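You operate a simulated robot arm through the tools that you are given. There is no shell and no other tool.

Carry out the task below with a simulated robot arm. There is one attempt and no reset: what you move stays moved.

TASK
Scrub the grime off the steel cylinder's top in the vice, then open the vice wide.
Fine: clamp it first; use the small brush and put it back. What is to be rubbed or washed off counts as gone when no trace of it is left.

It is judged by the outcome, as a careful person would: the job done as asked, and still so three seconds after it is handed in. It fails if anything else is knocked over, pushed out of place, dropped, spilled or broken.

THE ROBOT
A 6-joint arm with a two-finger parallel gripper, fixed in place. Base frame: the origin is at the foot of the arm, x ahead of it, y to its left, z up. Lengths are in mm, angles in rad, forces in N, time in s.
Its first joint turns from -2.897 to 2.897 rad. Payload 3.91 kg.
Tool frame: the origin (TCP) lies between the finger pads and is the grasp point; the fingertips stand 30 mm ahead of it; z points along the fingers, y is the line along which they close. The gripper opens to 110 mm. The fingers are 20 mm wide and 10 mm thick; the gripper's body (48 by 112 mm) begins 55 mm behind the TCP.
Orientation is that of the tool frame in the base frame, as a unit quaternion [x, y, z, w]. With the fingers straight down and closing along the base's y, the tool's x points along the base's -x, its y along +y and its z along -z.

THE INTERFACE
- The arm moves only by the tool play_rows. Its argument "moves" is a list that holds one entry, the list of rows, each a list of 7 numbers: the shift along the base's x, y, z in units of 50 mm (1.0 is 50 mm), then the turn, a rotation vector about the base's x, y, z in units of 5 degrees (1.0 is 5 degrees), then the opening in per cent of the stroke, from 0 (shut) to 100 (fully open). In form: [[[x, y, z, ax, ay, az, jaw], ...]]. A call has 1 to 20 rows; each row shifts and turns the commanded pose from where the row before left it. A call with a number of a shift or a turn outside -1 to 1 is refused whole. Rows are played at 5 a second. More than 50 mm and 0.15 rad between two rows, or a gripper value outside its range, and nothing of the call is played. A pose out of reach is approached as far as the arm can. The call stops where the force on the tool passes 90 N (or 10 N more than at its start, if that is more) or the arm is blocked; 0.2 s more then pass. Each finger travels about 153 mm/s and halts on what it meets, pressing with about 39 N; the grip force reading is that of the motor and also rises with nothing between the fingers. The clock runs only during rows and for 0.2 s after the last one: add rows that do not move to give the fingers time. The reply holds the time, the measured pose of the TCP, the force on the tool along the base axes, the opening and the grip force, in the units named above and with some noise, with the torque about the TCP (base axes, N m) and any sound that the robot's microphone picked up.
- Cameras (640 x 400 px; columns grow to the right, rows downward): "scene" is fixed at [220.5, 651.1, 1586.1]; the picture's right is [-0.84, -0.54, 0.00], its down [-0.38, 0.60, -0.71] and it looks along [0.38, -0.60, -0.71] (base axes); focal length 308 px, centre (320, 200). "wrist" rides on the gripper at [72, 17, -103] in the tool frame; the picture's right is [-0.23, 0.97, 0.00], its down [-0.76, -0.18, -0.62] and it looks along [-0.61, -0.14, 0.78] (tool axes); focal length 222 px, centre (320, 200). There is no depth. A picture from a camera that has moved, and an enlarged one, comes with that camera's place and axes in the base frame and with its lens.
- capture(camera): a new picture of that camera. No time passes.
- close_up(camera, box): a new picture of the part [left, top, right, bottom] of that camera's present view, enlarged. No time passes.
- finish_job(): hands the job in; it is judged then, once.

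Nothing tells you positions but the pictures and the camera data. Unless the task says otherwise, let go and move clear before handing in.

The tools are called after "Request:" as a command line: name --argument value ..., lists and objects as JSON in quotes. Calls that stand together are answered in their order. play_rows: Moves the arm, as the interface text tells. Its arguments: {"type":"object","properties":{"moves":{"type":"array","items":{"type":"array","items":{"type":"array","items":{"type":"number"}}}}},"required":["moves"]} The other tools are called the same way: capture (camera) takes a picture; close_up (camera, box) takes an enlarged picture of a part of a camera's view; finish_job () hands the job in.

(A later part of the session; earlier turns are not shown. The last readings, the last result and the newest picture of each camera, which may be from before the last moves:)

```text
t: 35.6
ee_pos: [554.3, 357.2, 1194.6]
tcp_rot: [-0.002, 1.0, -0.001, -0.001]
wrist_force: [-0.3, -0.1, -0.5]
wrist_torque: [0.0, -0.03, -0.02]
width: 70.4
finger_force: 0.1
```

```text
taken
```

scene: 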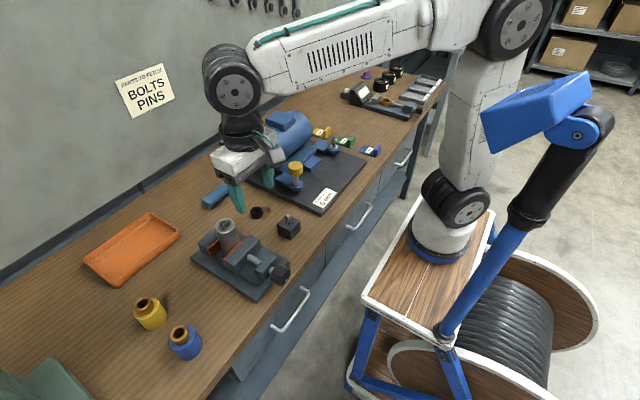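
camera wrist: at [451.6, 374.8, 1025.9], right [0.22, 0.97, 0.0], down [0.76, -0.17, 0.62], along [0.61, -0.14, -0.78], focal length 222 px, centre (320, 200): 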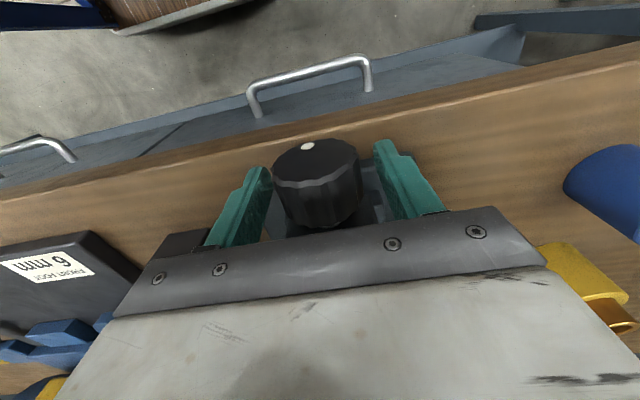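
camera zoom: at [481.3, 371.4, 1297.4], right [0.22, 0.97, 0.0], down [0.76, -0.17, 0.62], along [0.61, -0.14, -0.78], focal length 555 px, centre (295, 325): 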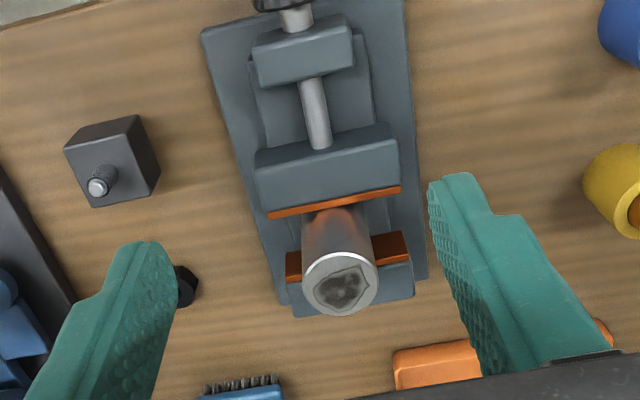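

The cylinder looks clamped. Next is the brush: its long axis runs along y near (894, 217), about 30 mm wide. I'll rotate the tool so the fingers close along x, and hover above it.

Request:
play_rows --moves '[[[0.378, -0.156, -0.06, 0, 0, -1, 64], [0.378, -0.156, -0.06, 0, 0, -1, 64], [0.378, -0.156, -0.06, 0, 0, -1, 64], [0.378, -0.156, -0.06, 0, 0, -1, 64], [0.378, -0.156, -0.06, 0, 0, -1, 64], [0.378, -0.156, -0.06, 0, 0, -1, 64], [0.378, -0.156, -0.06, 0, 0, -1, 64], [0.378, -0.156, -0.06, 0, 0, -1, 64], [0.378, -0.156, -0.06, 0, 0, -1, 64], [0.378, -0.156, -0.06, 0, 0, -1, 64], [0.378, -0.156, -0.06, 0, 0, -1, 64], [0.378, -0.156, -0.06, 0, 0, -1, 64], [0.378, -0.156, -0.06, 0, 0, -1, 64], [0.378, -0.156, -0.06, 0, 0, -1, 64], [0.378, -0.156, -0.06, 0, 0, -1, 64], [0.378, -0.156, -0.06, 0, 0, -1, 64], [0.378, -0.156, -0.06, 0, 0, -1, 64], [0.378, -0.156, -0.06, 0, 0, -1, 64], [0, 0, 0, 0, 0, 0, 64]]]'

Request:
capture --camera "wrist"

Request:
capture --camera "scene"

```text
t: 39.6
ee_pos: [896.3, 220.9, 1137.3]
tcp_rot: [0.706, 0.709, 0.0, 0.0]
wrist_force: [0.1, -0.5, -0.8]
wrist_torque: [0.01, 0.0, 0.03]
width: 70.3
finger_force: 0.0
```

```text
taken
camera wrist: at [911.9, 291.3, 1241.2], right [0.97, -0.22, 0.0], down [-0.17, -0.76, 0.62], along [-0.14, -0.61, -0.78], focal length 222 px, centre (320, 200)
```

wrist: 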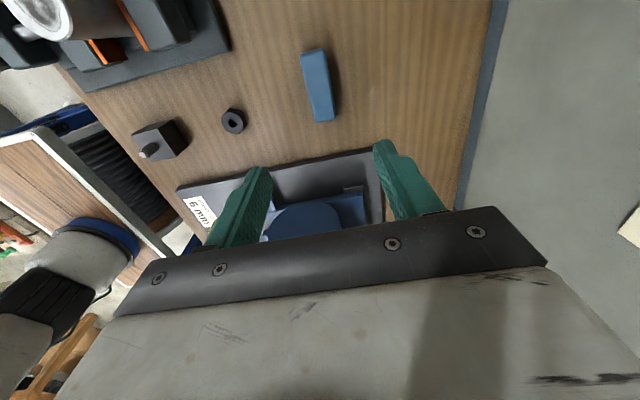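

```text
taken
```

scene: 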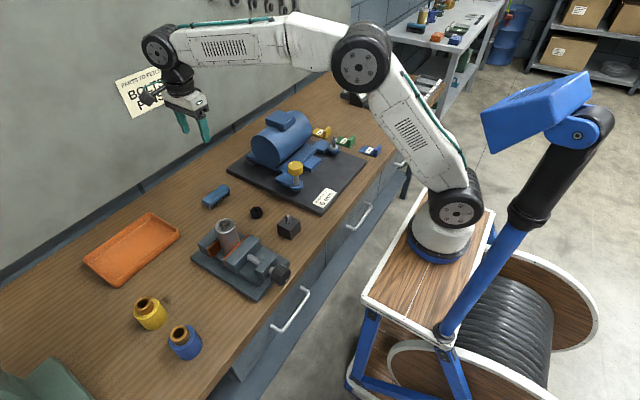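

Good view of the brush. I'll zoom in from both cameras to pin it down, and check the clamp in the same way.

Request:
close_up --camera "wrist" --box '[280, 30, 360, 140]'

Request:
close_up --camera "scene" --box '[190, 170, 270, 220]'

Request:
close_up --camera "scene" --box '[185, 210, 305, 305]'

Request:
close_up --camera "wrist" --box '[0, 0, 240, 120]'

```text
3.64 times, centred on (320, 85) of wrist
camera zoom: at [911.9, 291.3, 1241.2], right [0.97, -0.22, 0.0], down [-0.17, -0.76, 0.62], along [-0.14, -0.61, -0.78], focal length 808 px, centre (320, 618)
```

zoom: 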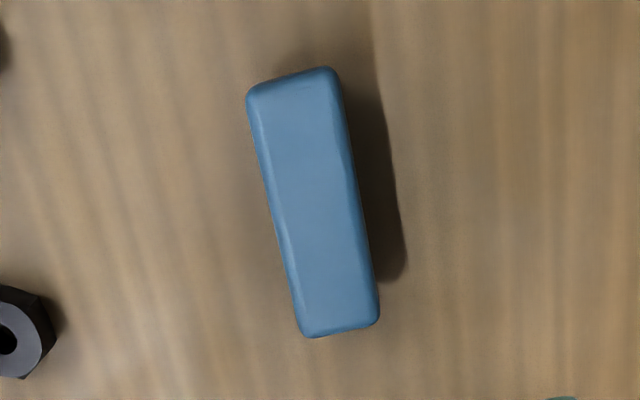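

```text
8.00 times, centred on (230, 195) of scene
camera zoom: at [220.5, 651.1, 1586.1], right [-0.84, -0.54, 0.0], down [-0.38, 0.6, -0.71], along [0.38, -0.6, -0.71], focal length 2468 px, centre (1040, 240)
```

zoom: 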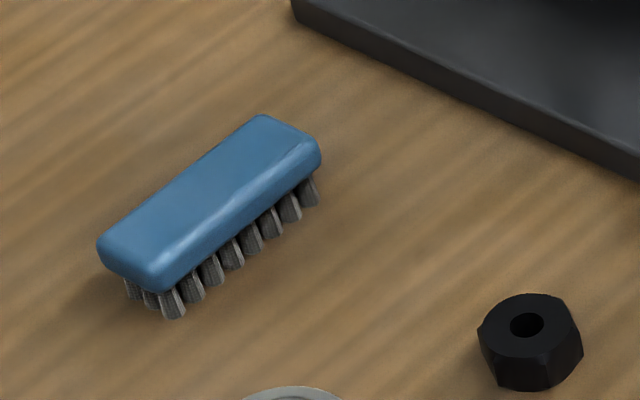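

```text
4.21 times, centred on (245, 258) of scene
camera zoom: at [220.5, 651.1, 1586.1], right [-0.84, -0.54, 0.0], down [-0.38, 0.6, -0.71], along [0.38, -0.6, -0.71], focal length 1299 px, centre (636, -42)
```

zoom: 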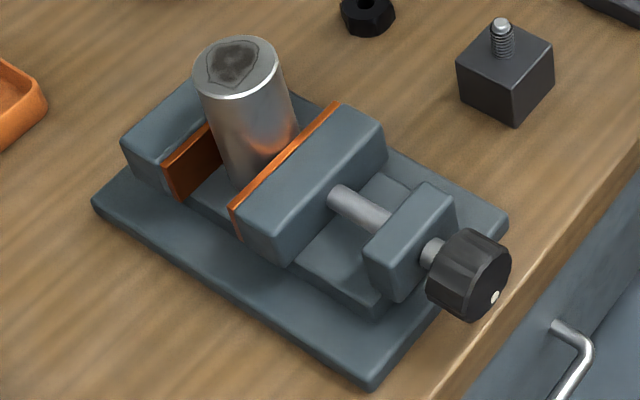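

```text
2.67 times, centred on (120, 60) of wrist
camera zoom: at [911.9, 291.3, 1241.2], right [0.97, -0.22, 0.0], down [-0.17, -0.76, 0.62], along [-0.14, -0.61, -0.78], focal length 592 px, centre (853, 573)
```

zoom: 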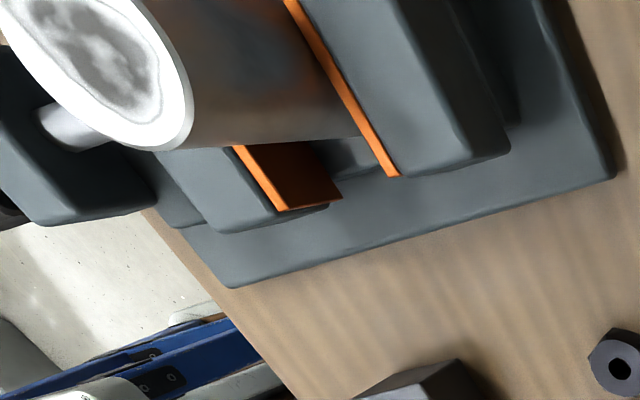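

The brush centre is at about (893, 217), aligned with y, with its top near z≈888. I'll descend to just above it and check the alignment.

Request:
play_rows --moves '[[[-0.06, -0.08, -0.8, 0, 0, 0, 64], [0, 0, -0.9, 0, 0, 0, 64], [0, 0, -0.9, 0, 0, 0, 64], [0, 0, -0.9, 0, 0, 0, 64], [0, 0, -0.5, 0, 0, 0, 64], [0, 0, 0, 0, 0, 0, 64]]]'

Request:
capture --camera "wrist"

Request:
close_up --camera "scene" --box '[160, 140, 280, 220]'

```text
t: 41.0
ee_pos: [891.1, 216.9, 935.9]
tcp_rot: [0.705, 0.709, 0.0, 0.0]
wrist_force: [-0.6, -0.2, 0.0]
wrist_torque: [0.02, 0.0, -0.01]
width: 70.3
finger_force: 0.0
```

```text
taken
camera wrist: at [907.9, 287.5, 1040.1], right [0.97, -0.22, 0.0], down [-0.17, -0.76, 0.62], along [-0.14, -0.61, -0.78], focal length 222 px, centre (320, 200)
```

wrist: 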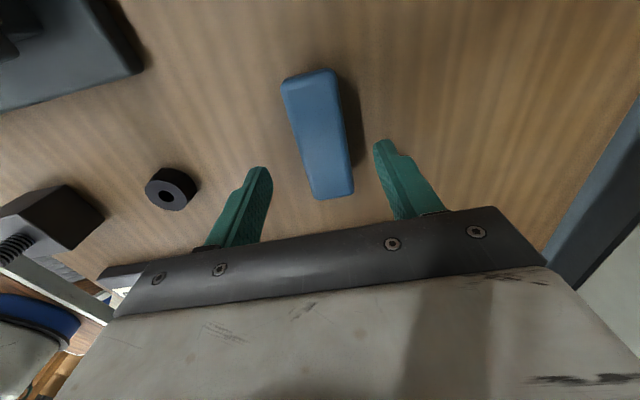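

```text
5.00 times, centred on (220, 180) of scene
camera zoom: at [220.5, 651.1, 1586.1], right [-0.84, -0.54, 0.0], down [-0.38, 0.6, -0.71], along [0.38, -0.6, -0.71], focal length 1542 px, centre (820, 300)
```

zoom: 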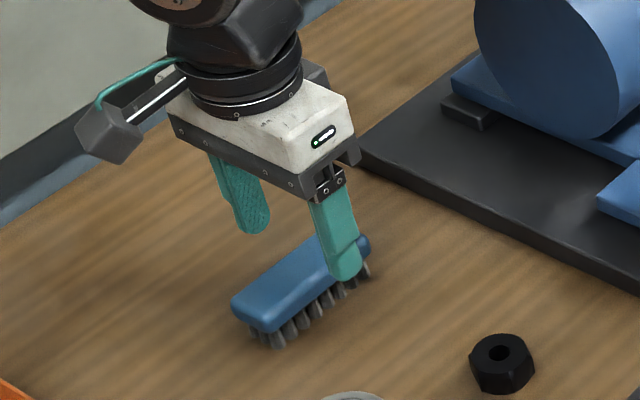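

Alignment looks right. Descending so the fingertips overlap the brush body.

Request:
play_rows --moves '[[[0.02, 0, -0.3, 0, 0, 0, 64], [0, 0, -0.3, 0, 0, 0, 64], [0, 0, 0, 0, 0, 0, 64]]]'

Request:
close_up --camera "wrist" --box '[200, 80, 460, 240]'

Request:
close_up --camera "scene" --box '[180, 160, 260, 220]'

```text
t: 41.8
ee_pos: [892.7, 216.6, 908.0]
tcp_rot: [0.706, 0.709, 0.001, -0.001]
wrist_force: [-0.6, 0.6, -0.6]
wrist_torque: [0.02, 0.0, 0.04]
width: 70.5
finger_force: 0.1
```

```text
2.46 times, centred on (330, 160) of wrist
camera zoom: at [908.9, 287.5, 1011.0], right [0.97, -0.22, 0.0], down [-0.17, -0.76, 0.62], along [-0.14, -0.61, -0.78], focal length 547 px, centre (295, 298)
```

zoom: 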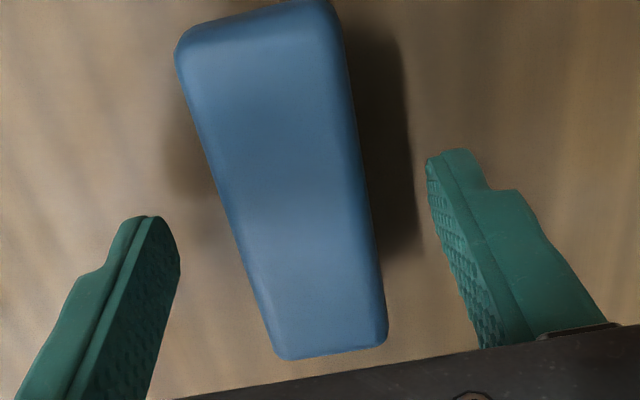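

```text
6.67 times, centred on (220, 190) of scene
camera zoom: at [220.5, 651.1, 1586.1], right [-0.84, -0.54, 0.0], down [-0.38, 0.6, -0.71], along [0.38, -0.6, -0.71], focal length 2056 px, centre (987, 267)
```

zoom: 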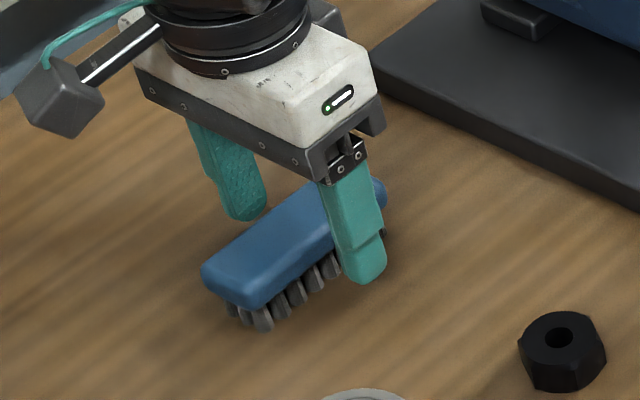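

The fingers straddle the middle of the brush. I'll go a few mm lower for a fuller bite and close.

Request:
play_rows --moves '[[[0, 0, -0.14, 0, 0, 0, 64], [0, 0, 0, 0, 0, 0, 30], [0, 0, 0, 0, 0, 0, 0], [0, 0, 0, 0, 0, 0, 0], [0, 0, 0, 0, 0, 0, 0]]]'

Request:
close_up --camera "wrist" --box '[200, 80, 460, 240]'

Request:
close_up --camera "scene" --box '[180, 160, 260, 220]'

```text
t: 43.0
ee_pos: [893.3, 215.2, 901.2]
tcp_rot: [0.705, 0.709, 0.0, 0.0]
wrist_force: [-0.4, 0.2, 0.8]
wrist_torque: [0.02, 0.0, -0.03]
width: 35.0
finger_force: 39.3
```

```text
2.46 times, centred on (330, 160) of wrist
camera zoom: at [909.1, 287.0, 1004.7], right [0.97, -0.22, 0.0], down [-0.17, -0.76, 0.62], along [-0.14, -0.61, -0.78], focal length 547 px, centre (295, 298)
```

zoom: 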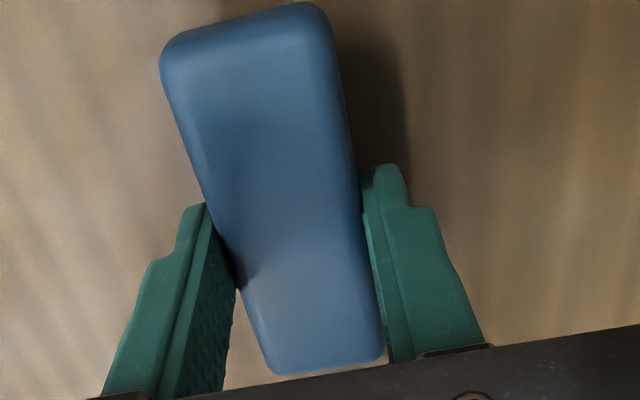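

```text
6.67 times, centred on (220, 190) of scene
camera zoom: at [220.5, 651.1, 1586.1], right [-0.84, -0.54, 0.0], down [-0.38, 0.6, -0.71], along [0.38, -0.6, -0.71], focal length 2056 px, centre (987, 267)
```

zoom: 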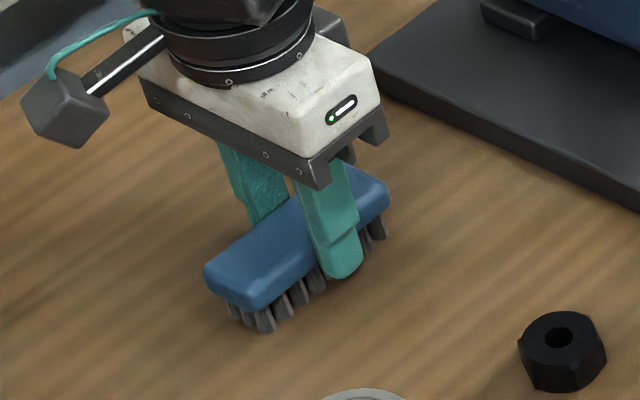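

The brush is held firmly at 35 mm width. I'll lift it and carry it above the cylinder.

Request:
play_rows --moves '[[[0, 0, 0.2, 0, 0, 0, 0], [0, 0, 0.6, 0, 0, 0, 0], [0, 0, 0.8, 0, 0, 0, 0], [0, 0, 0.8, 0, 0, 0, 0], [0, 0, 0.8, 0, 0, 0, 0], [0, 0, 0.8, 0, 0, 0, 0], [0, 0, 0.2, 0, 0, 0, 0], [-0.4, 0.28, 0, 0, 0, 0, 0], [-0.7, 0.48, 0, 0, 0, 0, 0], [-0.7, 0.48, 0, 0, 0, 0, 0], [-0.7, 0.48, 0, 0, 0, 0, 0], [-0.7, 0.48, 0, 0, 0, 0, 0], [-0.7, 0.48, 0, 0, 0, 0, 0], [-0.32, 0.22, 0, 0, 0, 0, 0], [0, 0, 0, 0, 0, 0, 0]]]'

Request:
capture --camera "wrist"

Request:
close_up --camera "scene" --box '[160, 150, 300, 290]'

```text
t: 46.2
ee_pos: [682.0, 363.6, 1112.1]
tcp_rot: [0.705, 0.709, -0.001, -0.001]
wrist_force: [-0.8, 0.4, -0.1]
wrist_torque: [0.03, 0.01, -0.03]
width: 0.0
finger_force: 37.2
```

```text
taken
camera wrist: at [697.7, 434.4, 1214.9], right [0.97, -0.22, 0.0], down [-0.17, -0.76, 0.62], along [-0.14, -0.61, -0.78], focal length 222 px, centre (320, 200)
```

wrist: 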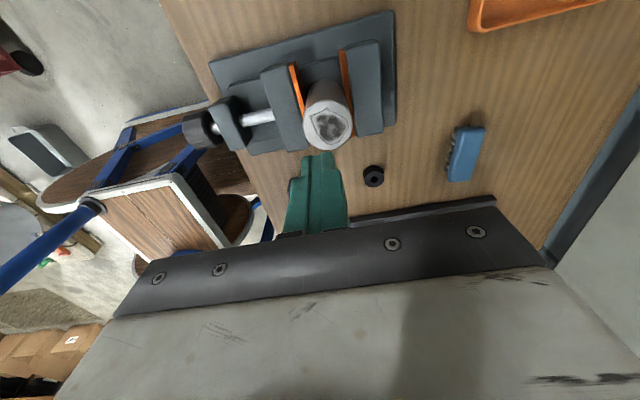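

```text
2.86 times, centred on (230, 220) of scene
camera zoom: at [220.5, 651.1, 1586.1], right [-0.84, -0.54, 0.0], down [-0.38, 0.6, -0.71], along [0.38, -0.6, -0.71], focal length 881 px, centre (577, 143)
```

zoom: 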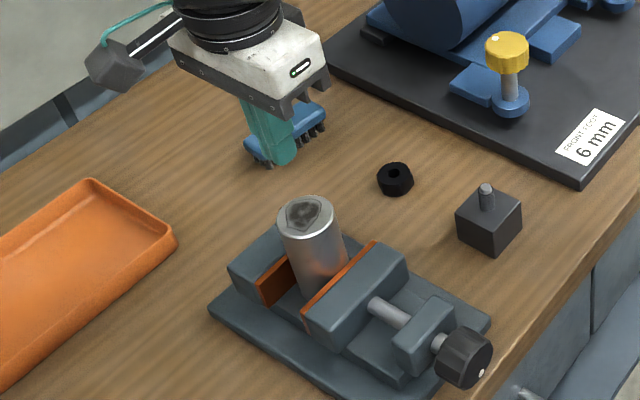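

The brush slipped out of the fingers and is still on the table, because the grip was only on its upper bevel. I'll check its pose.

Request:
close_up --camera "wrist" --box '[420, 100, 520, 200]'

Request:
close_up --camera "scene" --box '[190, 170, 270, 220]'

```text
4.00 times, centred on (470, 150) of wrist
camera zoom: at [697.7, 434.4, 1214.9], right [0.97, -0.22, 0.0], down [-0.17, -0.76, 0.62], along [-0.14, -0.61, -0.78], focal length 888 px, centre (-280, 400)
```

zoom: 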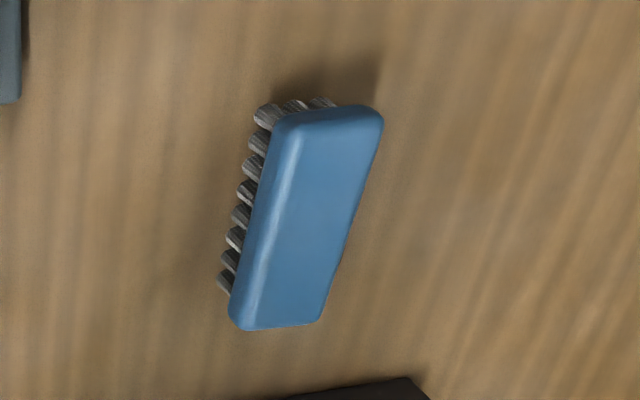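

```text
8.00 times, centred on (230, 195) of scene
camera zoom: at [220.5, 651.1, 1586.1], right [-0.84, -0.54, 0.0], down [-0.38, 0.6, -0.71], along [0.38, -0.6, -0.71], focal length 2468 px, centre (1040, 240)
```

zoom: 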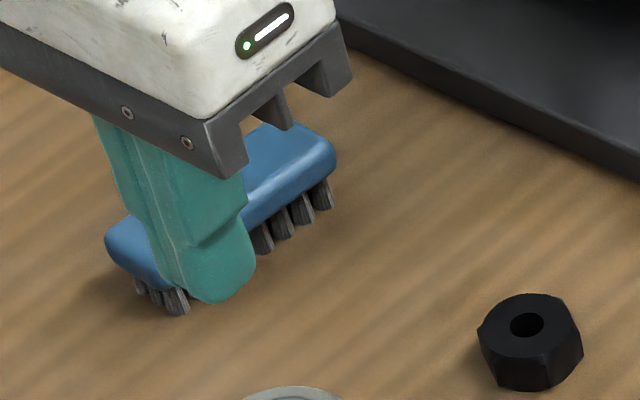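

The brush is still upright and moved by only a few mm. I'll return above it with open fingers and re-measure.

Request:
play_rows --moves '[[[0.4, -0.28, 0, 0, 0, 0, 64], [0.7, -0.48, 0, 0, 0, 0, 64], [0.7, -0.48, 0, 0, 0, 0, 64], [0.7, -0.48, 0, 0, 0, 0, 64], [0.7, -0.48, 0, 0, 0, 0, 64], [0.7, -0.48, 0, 0, 0, 0, 64], [0.32, -0.22, 0, 0, 0, 0, 64], [0, 0, -0.8, 0, 0, 0, 64], [0, 0, -0.8, 0, 0, 0, 64], [0, 0, -0.8, 0, 0, 0, 64], [0, 0, 0, 0, 0, 0, 64]]]'

Request:
capture --camera "wrist"

Request:
close_up --camera "wrist" --box '[260, 50, 380, 170]'

Request:
close_up --camera "scene" --box '[190, 170, 270, 220]'

```text
t: 48.6
ee_pos: [893.7, 216.1, 993.8]
tcp_rot: [0.706, 0.709, 0.001, -0.001]
wrist_force: [0.5, 0.2, 0.4]
wrist_torque: [-0.04, -0.01, 0.01]
width: 70.1
finger_force: 0.1
```

```text
taken
camera wrist: at [909.1, 286.8, 1097.9], right [0.97, -0.22, 0.0], down [-0.17, -0.76, 0.62], along [-0.14, -0.61, -0.78], focal length 222 px, centre (320, 200)
```

wrist: 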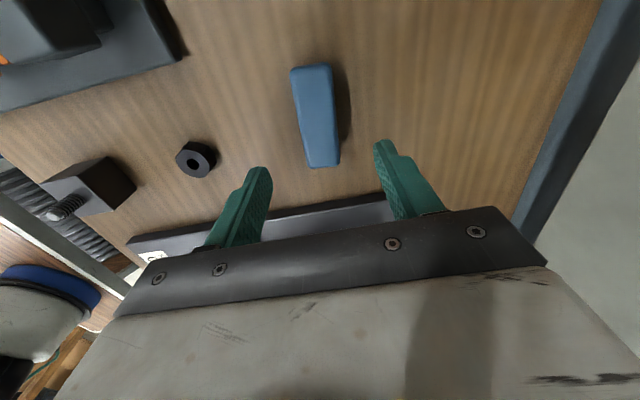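

```text
3.33 times, centred on (320, 110) of wrist
camera zoom: at [909.1, 286.8, 1097.9], right [0.97, -0.22, 0.0], down [-0.17, -0.76, 0.62], along [-0.14, -0.61, -0.78], focal length 740 px, centre (320, 500)
```

zoom: 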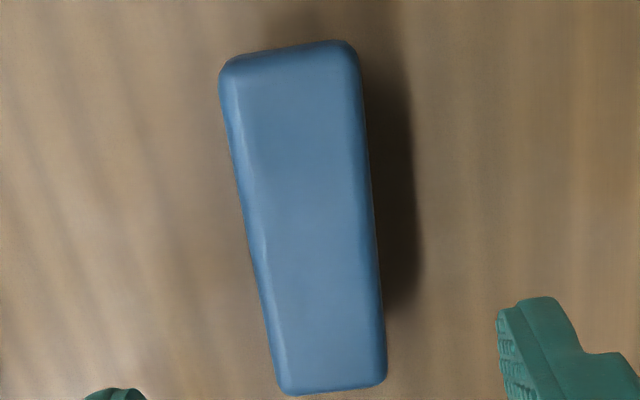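

```text
8.00 times, centred on (230, 195) of scene
camera zoom: at [220.5, 651.1, 1586.1], right [-0.84, -0.54, 0.0], down [-0.38, 0.6, -0.71], along [0.38, -0.6, -0.71], focal length 2468 px, centre (1040, 240)
```

zoom: 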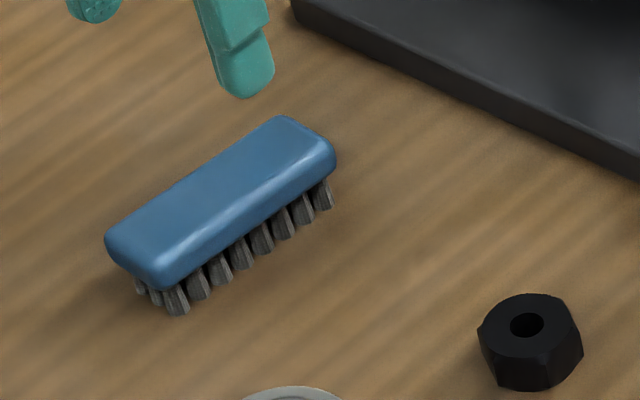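

The brush is now centred near (890, 212) and turned about −5.7°. I'll align to that and go lower this time for a full bite on the body.

Request:
play_rows --moves '[[[-0.04, -0.04, 0, 0, 0, -0.57, 64], [-0.04, -0.04, 0, 0, 0, -0.57, 64], [0, 0, -0.7, 0, 0, 0, 64], [0, 0, -0.7, 0, 0, 0, 64], [0, 0, -0.4, 0, 0, 0, 64], [0, 0, -0.2, 0, 0, 0, 64], [0, 0, 0, 0, 0, 0, 64]]]'

Request:
close_up --camera "wrist" --box '[200, 80, 460, 240]'

Request:
close_up --camera "scene" --box '[180, 160, 260, 220]'

```text
t: 50.2
ee_pos: [889.2, 210.4, 892.7]
tcp_rot: [0.74, 0.673, 0.0, 0.001]
wrist_force: [-1.5, -0.6, 0.0]
wrist_torque: [-0.02, -0.01, -0.03]
width: 70.5
finger_force: 0.0
```

```text
2.46 times, centred on (330, 160) of wrist
camera zoom: at [912.3, 279.5, 995.6], right [0.95, -0.32, 0.0], down [-0.25, -0.74, 0.62], along [-0.2, -0.59, -0.78], focal length 547 px, centre (295, 298)
```

zoom: 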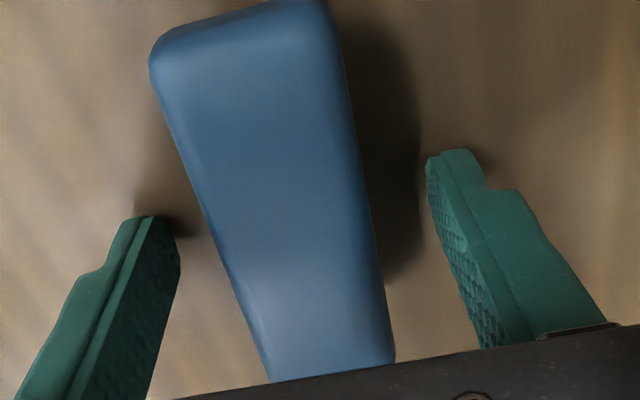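

```text
6.67 times, centred on (220, 190) of scene
camera zoom: at [220.5, 651.1, 1586.1], right [-0.84, -0.54, 0.0], down [-0.38, 0.6, -0.71], along [0.38, -0.6, -0.71], focal length 2056 px, centre (987, 267)
```

zoom: 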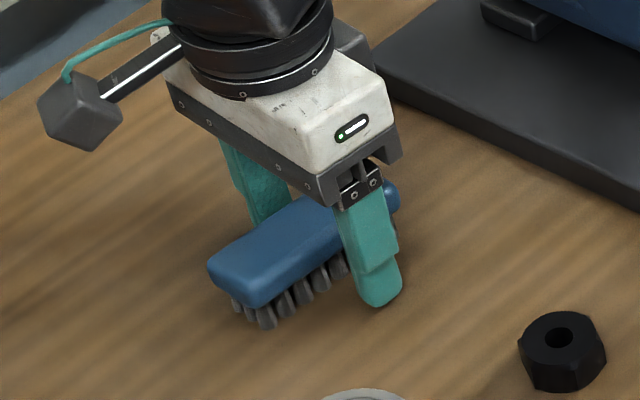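

The fingers are aligned and deeper now. Down 3 mm more, then I'll close and do a small test lift.

Request:
play_rows --moves '[[[0, 0, -0.06, 0, 0, 0, 64], [0, 0, 0, 0, 0, 0, 40], [0, 0, 0, 0, 0, 0, 0], [0, 0, 0, 0, 0, 0, 0], [0, 0, 0, 0, 0, 0, 0]]]'

Request:
close_up --camera "wrist" --box '[200, 80, 460, 240]'

Request:
close_up --camera "scene" --box '[180, 160, 260, 220]'

```text
t: 51.4
ee_pos: [888.6, 210.9, 890.1]
tcp_rot: [0.739, 0.673, 0.001, 0.001]
wrist_force: [-5.1, 2.8, 18.1]
wrist_torque: [0.03, 0.44, -0.06]
width: 35.1
finger_force: 39.0
```

```text
2.46 times, centred on (330, 160) of wrist
camera zoom: at [911.9, 280.4, 993.7], right [0.95, -0.32, 0.0], down [-0.25, -0.74, 0.62], along [-0.2, -0.59, -0.78], focal length 547 px, centre (295, 298)
```

zoom: 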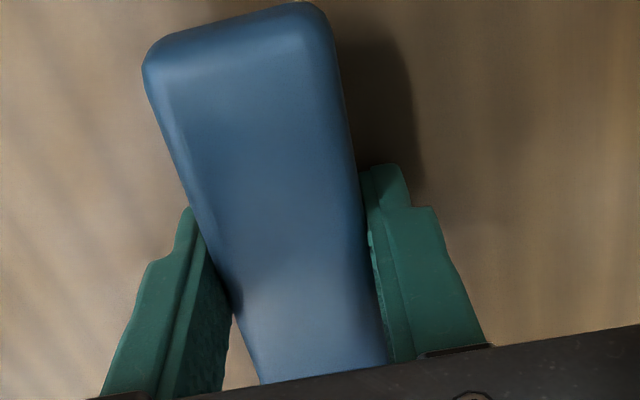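

```text
6.67 times, centred on (220, 190) of scene
camera zoom: at [220.5, 651.1, 1586.1], right [-0.84, -0.54, 0.0], down [-0.38, 0.6, -0.71], along [0.38, -0.6, -0.71], focal length 2056 px, centre (987, 267)
```

zoom: 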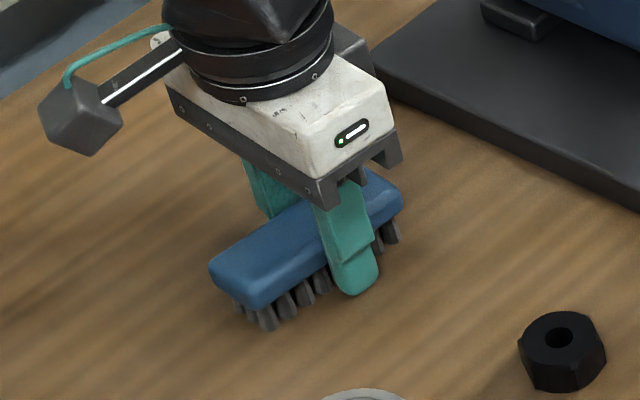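

The fingertips just touch the table, so it sits at z≈860, and the fingers now span the full body height. Now the test lift.

Request:
play_rows --moves '[[[0, 0, 0.1, 0, 0, 0, 0], [0, 0, 0.2, 0, 0, 0, 0], [0, 0, 0.3, 0, 0, 0, 0], [0, 0, 0, 0, 0, 0, 0]]]'

Request:
close_up --camera "scene" --box '[180, 160, 260, 220]'

```text
t: 52.4
ee_pos: [889.3, 212.8, 919.0]
tcp_rot: [0.74, 0.673, 0.0, 0.0]
wrist_force: [-0.4, -0.2, -0.5]
wrist_torque: [0.04, -0.01, 0.02]
width: 35.2
finger_force: 39.0
```

```text
6.67 times, centred on (220, 190) of scene
camera zoom: at [220.5, 651.1, 1586.1], right [-0.84, -0.54, 0.0], down [-0.38, 0.6, -0.71], along [0.38, -0.6, -0.71], focal length 2056 px, centre (987, 267)
```

zoom: 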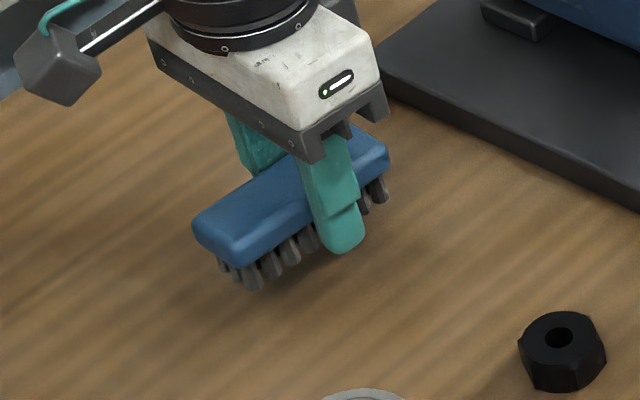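

The lift worked, but the fingertips are level with the bristle tips, which would touch the cylinder. I'll set the brush down squarely at its original spot and re-grip about 6 mm higher.

Request:
play_rows --moves '[[[0.04, 0.05, 0, 0, 0, 0.57, 0], [0.04, 0.05, 0, 0, 0, 0.57, 0], [0, 0, 0, 0, 0, 0, 0], [0, 0, -0.3, 0, 0, 0, 0], [0, 0, -0.24, 0, 0, 0, 0], [0, 0, 0, 0, 0, 0, 0], [0, 0, 0, 0, 0, 0, 45], [0, 0, 0, 0, 0, 0, 45], [0, 0, 0.1, 0, 0, 0, 45], [0, 0, 0, 0, 0, 0, 45]]]'

Request:
close_up --camera "scene" --box '[190, 170, 270, 220]'

Request:
close_up --camera "wrist" --box '[200, 80, 460, 240]'

```text
t: 54.6
ee_pos: [893.9, 217.3, 895.8]
tcp_rot: [0.705, 0.709, 0.0, 0.0]
wrist_force: [0.4, -0.5, -0.7]
wrist_torque: [0.01, 0.0, 0.0]
width: 49.4
finger_force: 0.2
```

```text
8.00 times, centred on (230, 195) of scene
camera zoom: at [220.5, 651.1, 1586.1], right [-0.84, -0.54, 0.0], down [-0.38, 0.6, -0.71], along [0.38, -0.6, -0.71], focal length 2468 px, centre (1040, 240)
```

zoom: 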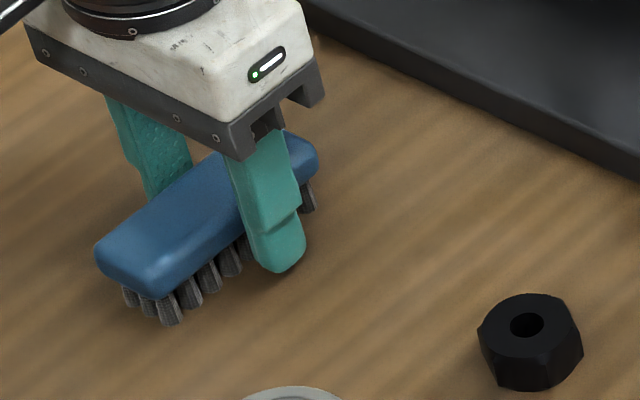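

```text
2.46 times, centred on (330, 160) of wrist
camera zoom: at [908.8, 288.3, 999.5], right [0.97, -0.22, 0.0], down [-0.17, -0.76, 0.62], along [-0.14, -0.61, -0.78], focal length 547 px, centre (295, 298)
```

zoom: 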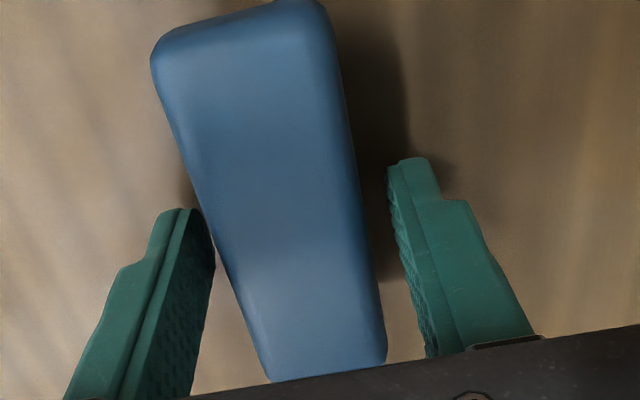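

The brush is back within about 3 mm of its original place. Closing now at the higher grip and test-lifting.

Request:
play_rows --moves '[[[0, 0, 0, 0, 0, 0, 20], [0, 0, 0, 0, 0, 0, 0], [0, 0, 0, 0, 0, 0, 0], [0, 0, 0, 0, 0, 0, 0], [0, 0, 0.1, 0, 0, 0, 0], [0, 0, 0.3, 0, 0, 0, 0], [0, 0, 0.4, 0, 0, 0, 0], [0, 0, 0, 0, 0, 0, 0]]]'

Request:
close_up --camera "scene" --box '[180, 160, 260, 220]'

```text
t: 56.4
ee_pos: [893.6, 218.1, 936.8]
tcp_rot: [0.705, 0.71, 0.0, 0.0]
wrist_force: [-0.6, -0.1, -0.2]
wrist_torque: [0.0, 0.01, 0.01]
width: 35.4
finger_force: 38.6
```

```text
6.67 times, centred on (220, 190) of scene
camera zoom: at [220.5, 651.1, 1586.1], right [-0.84, -0.54, 0.0], down [-0.38, 0.6, -0.71], along [0.38, -0.6, -0.71], focal length 2056 px, centre (987, 267)
```

zoom: 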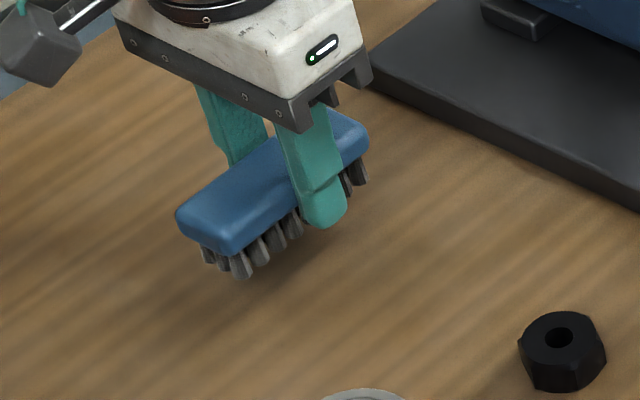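

The brush lifted securely this time. Carrying it above the cylinder.

Request:
play_rows --moves '[[[0, 0, 0.8, 0, 0, 0, 0], [0, 0, 0.8, 0, 0, 0, 0], [0, 0, 0.8, 0, 0, 0, 0], [0, 0, 0.4, 0, 0, 0, 0], [-0.4, 0.28, 0, 0, 0, 0, 0], [-0.7, 0.48, 0, 0, 0, 0, 0], [-0.7, 0.48, 0, 0, 0, 0, 0], [-0.7, 0.48, 0, 0, 0, 0, 0], [-0.7, 0.48, 0, 0, 0, 0, 0], [-0.7, 0.48, 0, 0, 0, 0, 0], [-0.32, 0.14, 0, 0, 0, 0, 0], [0, 0, 0, 0, 0, 0, 0]]]'

Request:
capture --camera "wrist"

Request:
close_up --camera "scene" --box '[160, 150, 300, 290]'

```text
t: 59.0
ee_pos: [680.7, 357.7, 1075.7]
tcp_rot: [0.706, 0.708, 0.001, 0.0]
wrist_force: [0.5, -0.2, -0.8]
wrist_torque: [0.0, -0.01, 0.01]
width: 35.4
finger_force: 39.9
```

```text
taken
camera wrist: at [697.6, 429.3, 1179.4], right [0.97, -0.22, 0.0], down [-0.17, -0.76, 0.62], along [-0.14, -0.61, -0.78], focal length 222 px, centre (320, 200)
```

wrist: 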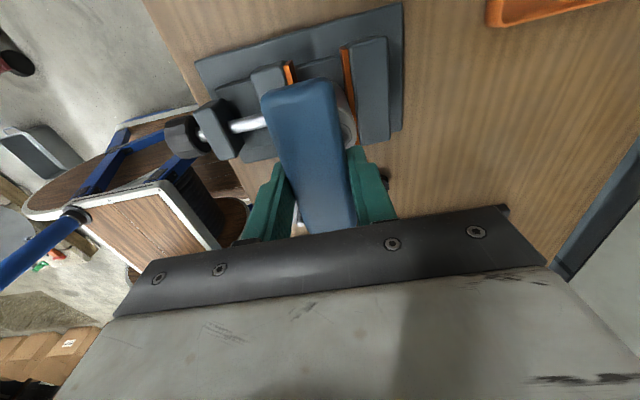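

```text
2.86 times, centred on (230, 220) of scene
camera zoom: at [220.5, 651.1, 1586.1], right [-0.84, -0.54, 0.0], down [-0.38, 0.6, -0.71], along [0.38, -0.6, -0.71], focal length 881 px, centre (577, 143)
```

zoom: 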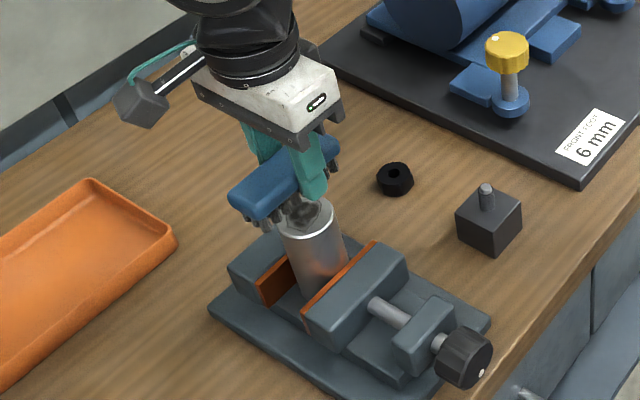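

The brush hangs just above the cylinder's top. I'll lower it gently until the bristles make light contact.

Request:
play_rows --moves '[[[0.03, 0.06, -0.3, 0, 0, 0, 0], [0, 0, -0.2, 0, 0, 0, 0], [0, 0, -0.04, 0, 0, 0, 0], [0, 0, 0, 0, 0, 0, 0]]]'

Request:
play_rows --moves '[[[0, 0, -0.06, 0, 0, 0, 0], [0, 0, 0, 0, 0, 0, 0]]]'

Request:
close_up --camera "scene" --box '[190, 190, 270, 250]'

```text
t: 60.0
ee_pos: [684.0, 361.8, 1048.6]
tcp_rot: [0.705, 0.709, -0.001, 0.0]
wrist_force: [-0.6, 0.1, -0.1]
wrist_torque: [0.03, 0.02, 0.01]
width: 34.9
finger_force: 39.0
```

```text
t: 60.6
ee_pos: [683.7, 360.6, 1045.8]
tcp_rot: [0.705, 0.709, 0.0, 0.001]
wrist_force: [0.4, -0.1, -0.5]
wrist_torque: [-0.02, 0.04, 0.0]
width: 35.1
finger_force: 38.8
```

```text
6.67 times, centred on (230, 220) of scene
camera zoom: at [220.5, 651.1, 1586.1], right [-0.84, -0.54, 0.0], down [-0.38, 0.6, -0.71], along [0.38, -0.6, -0.71], focal length 2056 px, centre (920, 67)
```

zoom: 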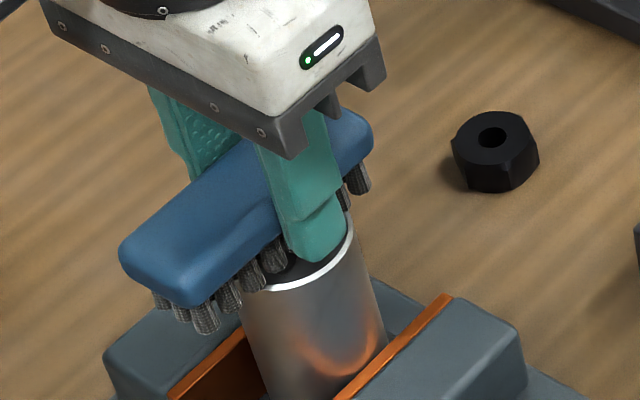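

Almost there. A few 2 mm steps, watching force.

Request:
play_rows --moves '[[[0, 0, -0.05, 0, 0, 0, 0], [0, 0, 0, 0, 0, 0, 0]]]'

Request:
play_rows --moves '[[[0, 0, -0.04, 0, 0, 0, 0], [0, 0, 0, 0, 0, 0, 0]]]'

Request:
close_up --camera "scene" --box '[190, 190, 270, 250]'

```text
t: 61.2
ee_pos: [685.0, 361.3, 1042.8]
tcp_rot: [0.706, 0.709, 0.001, -0.001]
wrist_force: [1.0, -0.3, 0.6]
wrist_torque: [0.01, -0.01, -0.02]
width: 35.3
finger_force: 38.9
```

```text
t: 61.8
ee_pos: [684.4, 360.6, 1040.7]
tcp_rot: [0.705, 0.709, 0.0, 0.0]
wrist_force: [0.5, -0.6, -1.1]
wrist_torque: [0.0, -0.01, 0.0]
width: 35.1
finger_force: 38.8
```

```text
6.67 times, centred on (230, 220) of scene
camera zoom: at [220.5, 651.1, 1586.1], right [-0.84, -0.54, 0.0], down [-0.38, 0.6, -0.71], along [0.38, -0.6, -0.71], focal length 2056 px, centre (920, 67)
```

zoom: 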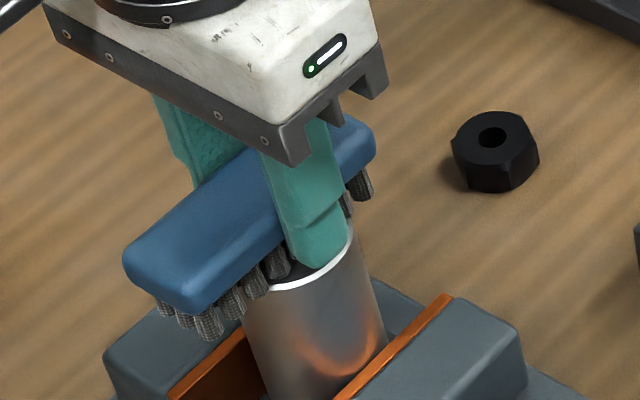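

Still no contact force. Continuing down in small steps.

Request:
play_rows --moves '[[[0, 0, -0.03, 0, 0, 0, 0], [0, 0, 0, 0, 0, 0, 0]]]'

Request:
play_rows --moves '[[[0, 0, -0.03, 0, 0, 0, 0], [0, 0, 0, 0, 0, 0, 0]]]'

Request:
play_rows --moves '[[[0, 0, -0.03, 0, 0, 0, 0], [0, 0, 0, 0, 0, 0, 0]]]'

```text
t: 62.4
ee_pos: [684.3, 360.5, 1040.3]
tcp_rot: [0.705, 0.709, -0.001, 0.0]
wrist_force: [0.5, 0.6, -1.0]
wrist_torque: [-0.01, 0.0, 0.03]
width: 35.6
finger_force: 39.3
```

```text
t: 63.0
ee_pos: [683.0, 360.8, 1037.4]
tcp_rot: [0.706, 0.709, 0.0, 0.0]
wrist_force: [0.5, 0.6, -0.8]
wrist_torque: [-0.01, 0.01, 0.0]
width: 35.3
finger_force: 39.6
```

```text
t: 63.6
ee_pos: [684.1, 360.8, 1036.7]
tcp_rot: [0.706, 0.709, -0.001, 0.0]
wrist_force: [-0.3, 0.2, -1.2]
wrist_torque: [-0.01, 0.01, -0.01]
width: 35.1
finger_force: 39.4
```

Request:
close_up --camera "scene" --box '[190, 190, 270, 250]'

Request:
play_rows --moves '[[[0, 0, -0.03, 0, 0, 0, 0], [0, 0, 0, 0, 0, 0, 0]]]'

Request:
play_rows --moves '[[[0, 0, -0.03, 0, 0, 0, 0], [0, 0, 0, 0, 0, 0, 0]]]'

```text
6.67 times, centred on (230, 220) of scene
camera zoom: at [220.5, 651.1, 1586.1], right [-0.84, -0.54, 0.0], down [-0.38, 0.6, -0.71], along [0.38, -0.6, -0.71], focal length 2056 px, centre (920, 67)
```

zoom: 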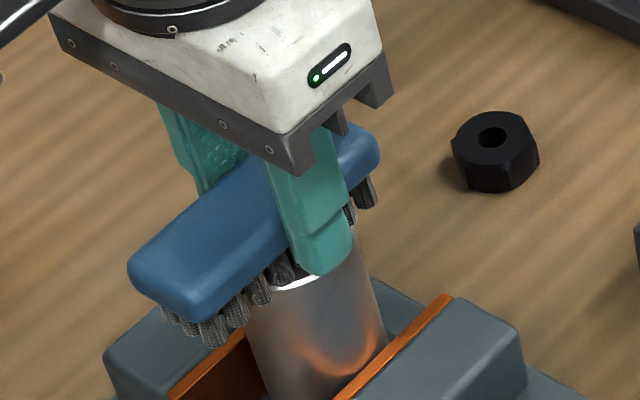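

```text
t: 64.2
ee_pos: [682.7, 360.0, 1035.9]
tcp_rot: [0.705, 0.709, -0.001, 0.0]
wrist_force: [-0.6, 0.1, 0.2]
wrist_torque: [0.0, 0.03, 0.0]
width: 35.3
finger_force: 39.0
```

```text
t: 64.8
ee_pos: [682.6, 360.4, 1037.6]
tcp_rot: [0.706, 0.708, 0.001, -0.001]
wrist_force: [-4.7, -2.2, 17.1]
wrist_torque: [-0.26, 0.08, -0.01]
width: 35.1
finger_force: 39.0
```

The bristles are in contact with about 17 N. I'll start scrubbing with short strokes along x.

Request:
play_rows --moves '[[[0.12, 0, 0, 0, 0, 0, 0], [0.12, 0, 0, 0, 0, 0, 0], [-0.12, 0, 0, 0, 0, 0, 0], [-0.12, 0, 0, 0, 0, 0, 0], [-0.12, 0, 0, 0, 0, 0, 0], [-0.12, 0, 0, 0, 0, 0, 0], [0.12, 0, 0, 0, 0, 0, 0], [0.12, 0, 0, 0, 0, 0, 0], [0.12, 0, 0, 0, 0, 0, 0], [0.12, 0, 0, 0, 0, 0, 0], [-0.12, 0, 0, 0, 0, 0, 0], [-0.12, 0, 0, 0, 0, 0, 0]]]'

Request:
close_up --camera "scene" --box '[190, 190, 270, 250]'

```text
t: 67.4
ee_pos: [683.6, 360.7, 1034.4]
tcp_rot: [0.706, 0.709, 0.001, 0.001]
wrist_force: [8.4, -2.8, 23.0]
wrist_torque: [-0.12, -0.33, 0.02]
width: 35.6
finger_force: 39.0
```

```text
6.67 times, centred on (230, 220) of scene
camera zoom: at [220.5, 651.1, 1586.1], right [-0.84, -0.54, 0.0], down [-0.38, 0.6, -0.71], along [0.38, -0.6, -0.71], focal length 2056 px, centre (920, 67)
```

zoom: 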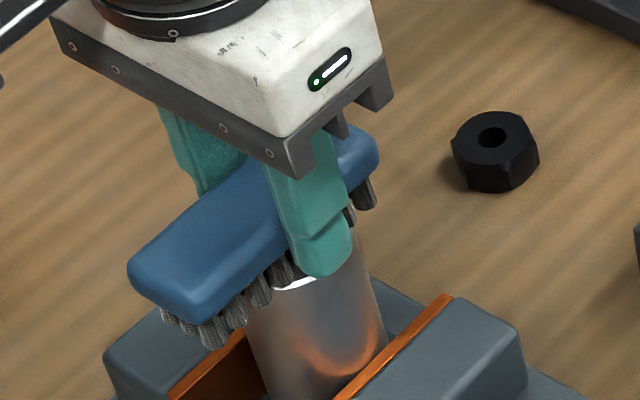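

The cylinder stays firmly clamped and the brush holds. More strokes, wider and with small y offsets.

Request:
play_rows --moves '[[[0.16, 0.05, 0, 0, 0, 0, 0], [0.16, 0.05, 0, 0, 0, 0, 0], [-0.16, 0, 0, 0, 0, 0, 0], [-0.16, 0, 0, 0, 0, 0, 0], [-0.16, 0, 0, 0, 0, 0, 0], [-0.16, 0, 0, 0, 0, 0, 0], [0.16, 0, 0, 0, 0, 0, 0], [0.16, 0, 0, 0, 0, 0, 0], [0.16, -0.1, 0, 0, 0, 0, 0], [0.16, -0.1, 0, 0, 0, 0, 0], [-0.16, 0, 0, 0, 0, 0, 0], [-0.16, 0, 0, 0, 0, 0, 0], [-0.16, 0, 0, 0, 0, 0, 0], [-0.16, 0, 0, 0, 0, 0, 0], [0.16, 0, 0, 0, 0, 0, 0], [0.16, 0, 0, 0, 0, 0, 0], [0.16, 0.05, 0, 0, 0, 0, 0], [0.16, 0.05, 0, 0, 0, 0, 0], [-0.16, 0, 0, 0, 0, 0, 0], [-0.16, 0, 0, 0, 0, 0, 0]]]'

Request:
play_rows --moves '[[[0, 0, 0.4, 0, 0, 0, 0], [0, 0, 0.8, 0, 0, 0, 0], [0, 0, 0.8, 0, 0, 0, 0], [0.4, -0.6, 0.3, 0, 0, 0, 0], [0.4, -0.8, 0, 0, 0, 0, 0], [0, 0, 0, 0, 0, 0, 0]]]'

Request:
close_up --camera "scene" --box '[200, 200, 270, 250]'

Request:
capture --camera "wrist"

```text
t: 71.6
ee_pos: [684.2, 360.0, 1035.5]
tcp_rot: [0.705, 0.709, 0.001, 0.0]
wrist_force: [7.6, -1.5, 20.5]
wrist_torque: [0.09, -0.32, -0.04]
width: 35.1
finger_force: 38.9
```

```text
t: 73.0
ee_pos: [724.1, 291.9, 1151.2]
tcp_rot: [0.705, 0.709, 0.0, 0.0]
wrist_force: [0.5, 0.1, -0.3]
wrist_torque: [-0.04, -0.03, -0.03]
width: 35.4
finger_force: 39.4
```

```text
8.00 times, centred on (235, 225) of scene
camera zoom: at [220.5, 651.1, 1586.1], right [-0.84, -0.54, 0.0], down [-0.38, 0.6, -0.71], along [0.38, -0.6, -0.71], focal length 2468 px, centre (1000, 0)
```

zoom: 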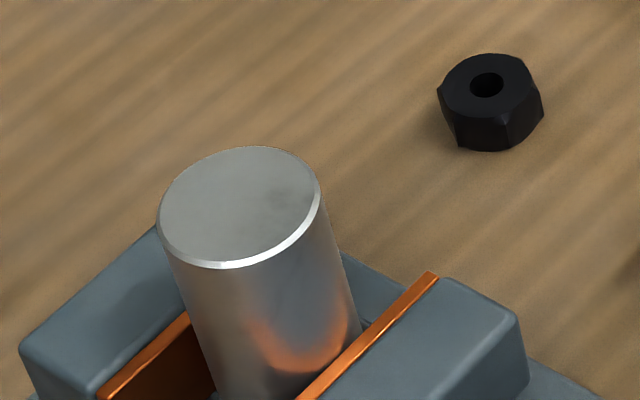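

```text
taken
camera wrist: at [739.6, 362.7, 1254.5], right [0.98, -0.22, 0.0], down [-0.17, -0.76, 0.62], along [-0.14, -0.61, -0.78], focal length 222 px, centre (320, 200)
```

wrist: 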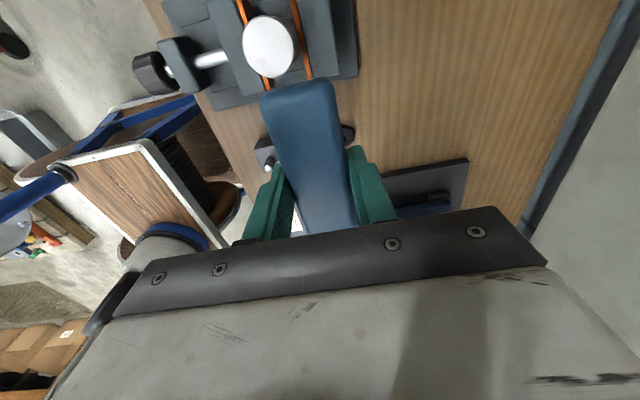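

Most of the grime is gone. I'll look for faint traces at high magnification.

Request:
close_up --camera "scene" --box '[215, 213, 247, 237]'

Request:
close_up --camera "wrist" --box '[235, 5, 305, 85]'

```text
16.00 times, centred on (231, 225) of scene
camera zoom: at [220.5, 651.1, 1586.1], right [-0.84, -0.54, 0.0], down [-0.38, 0.6, -0.71], along [0.38, -0.6, -0.71], focal length 4935 px, centre (1744, -200)
```

zoom: 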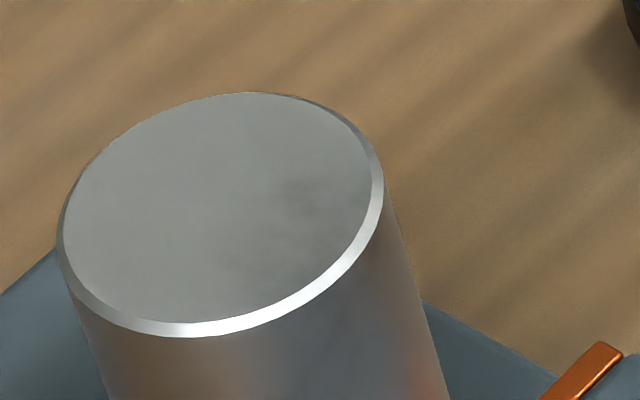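

```text
5.00 times, centred on (270, 45) of wrist
camera zoom: at [739.6, 362.7, 1254.5], right [0.98, -0.22, 0.0], down [-0.17, -0.76, 0.62], along [-0.14, -0.61, -0.78], focal length 1111 px, centre (570, 975)
```

zoom: 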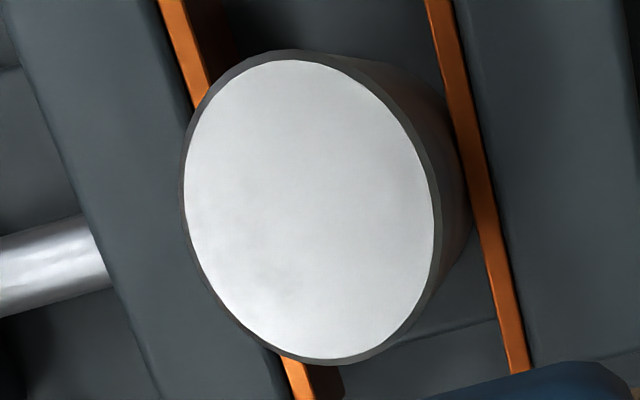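

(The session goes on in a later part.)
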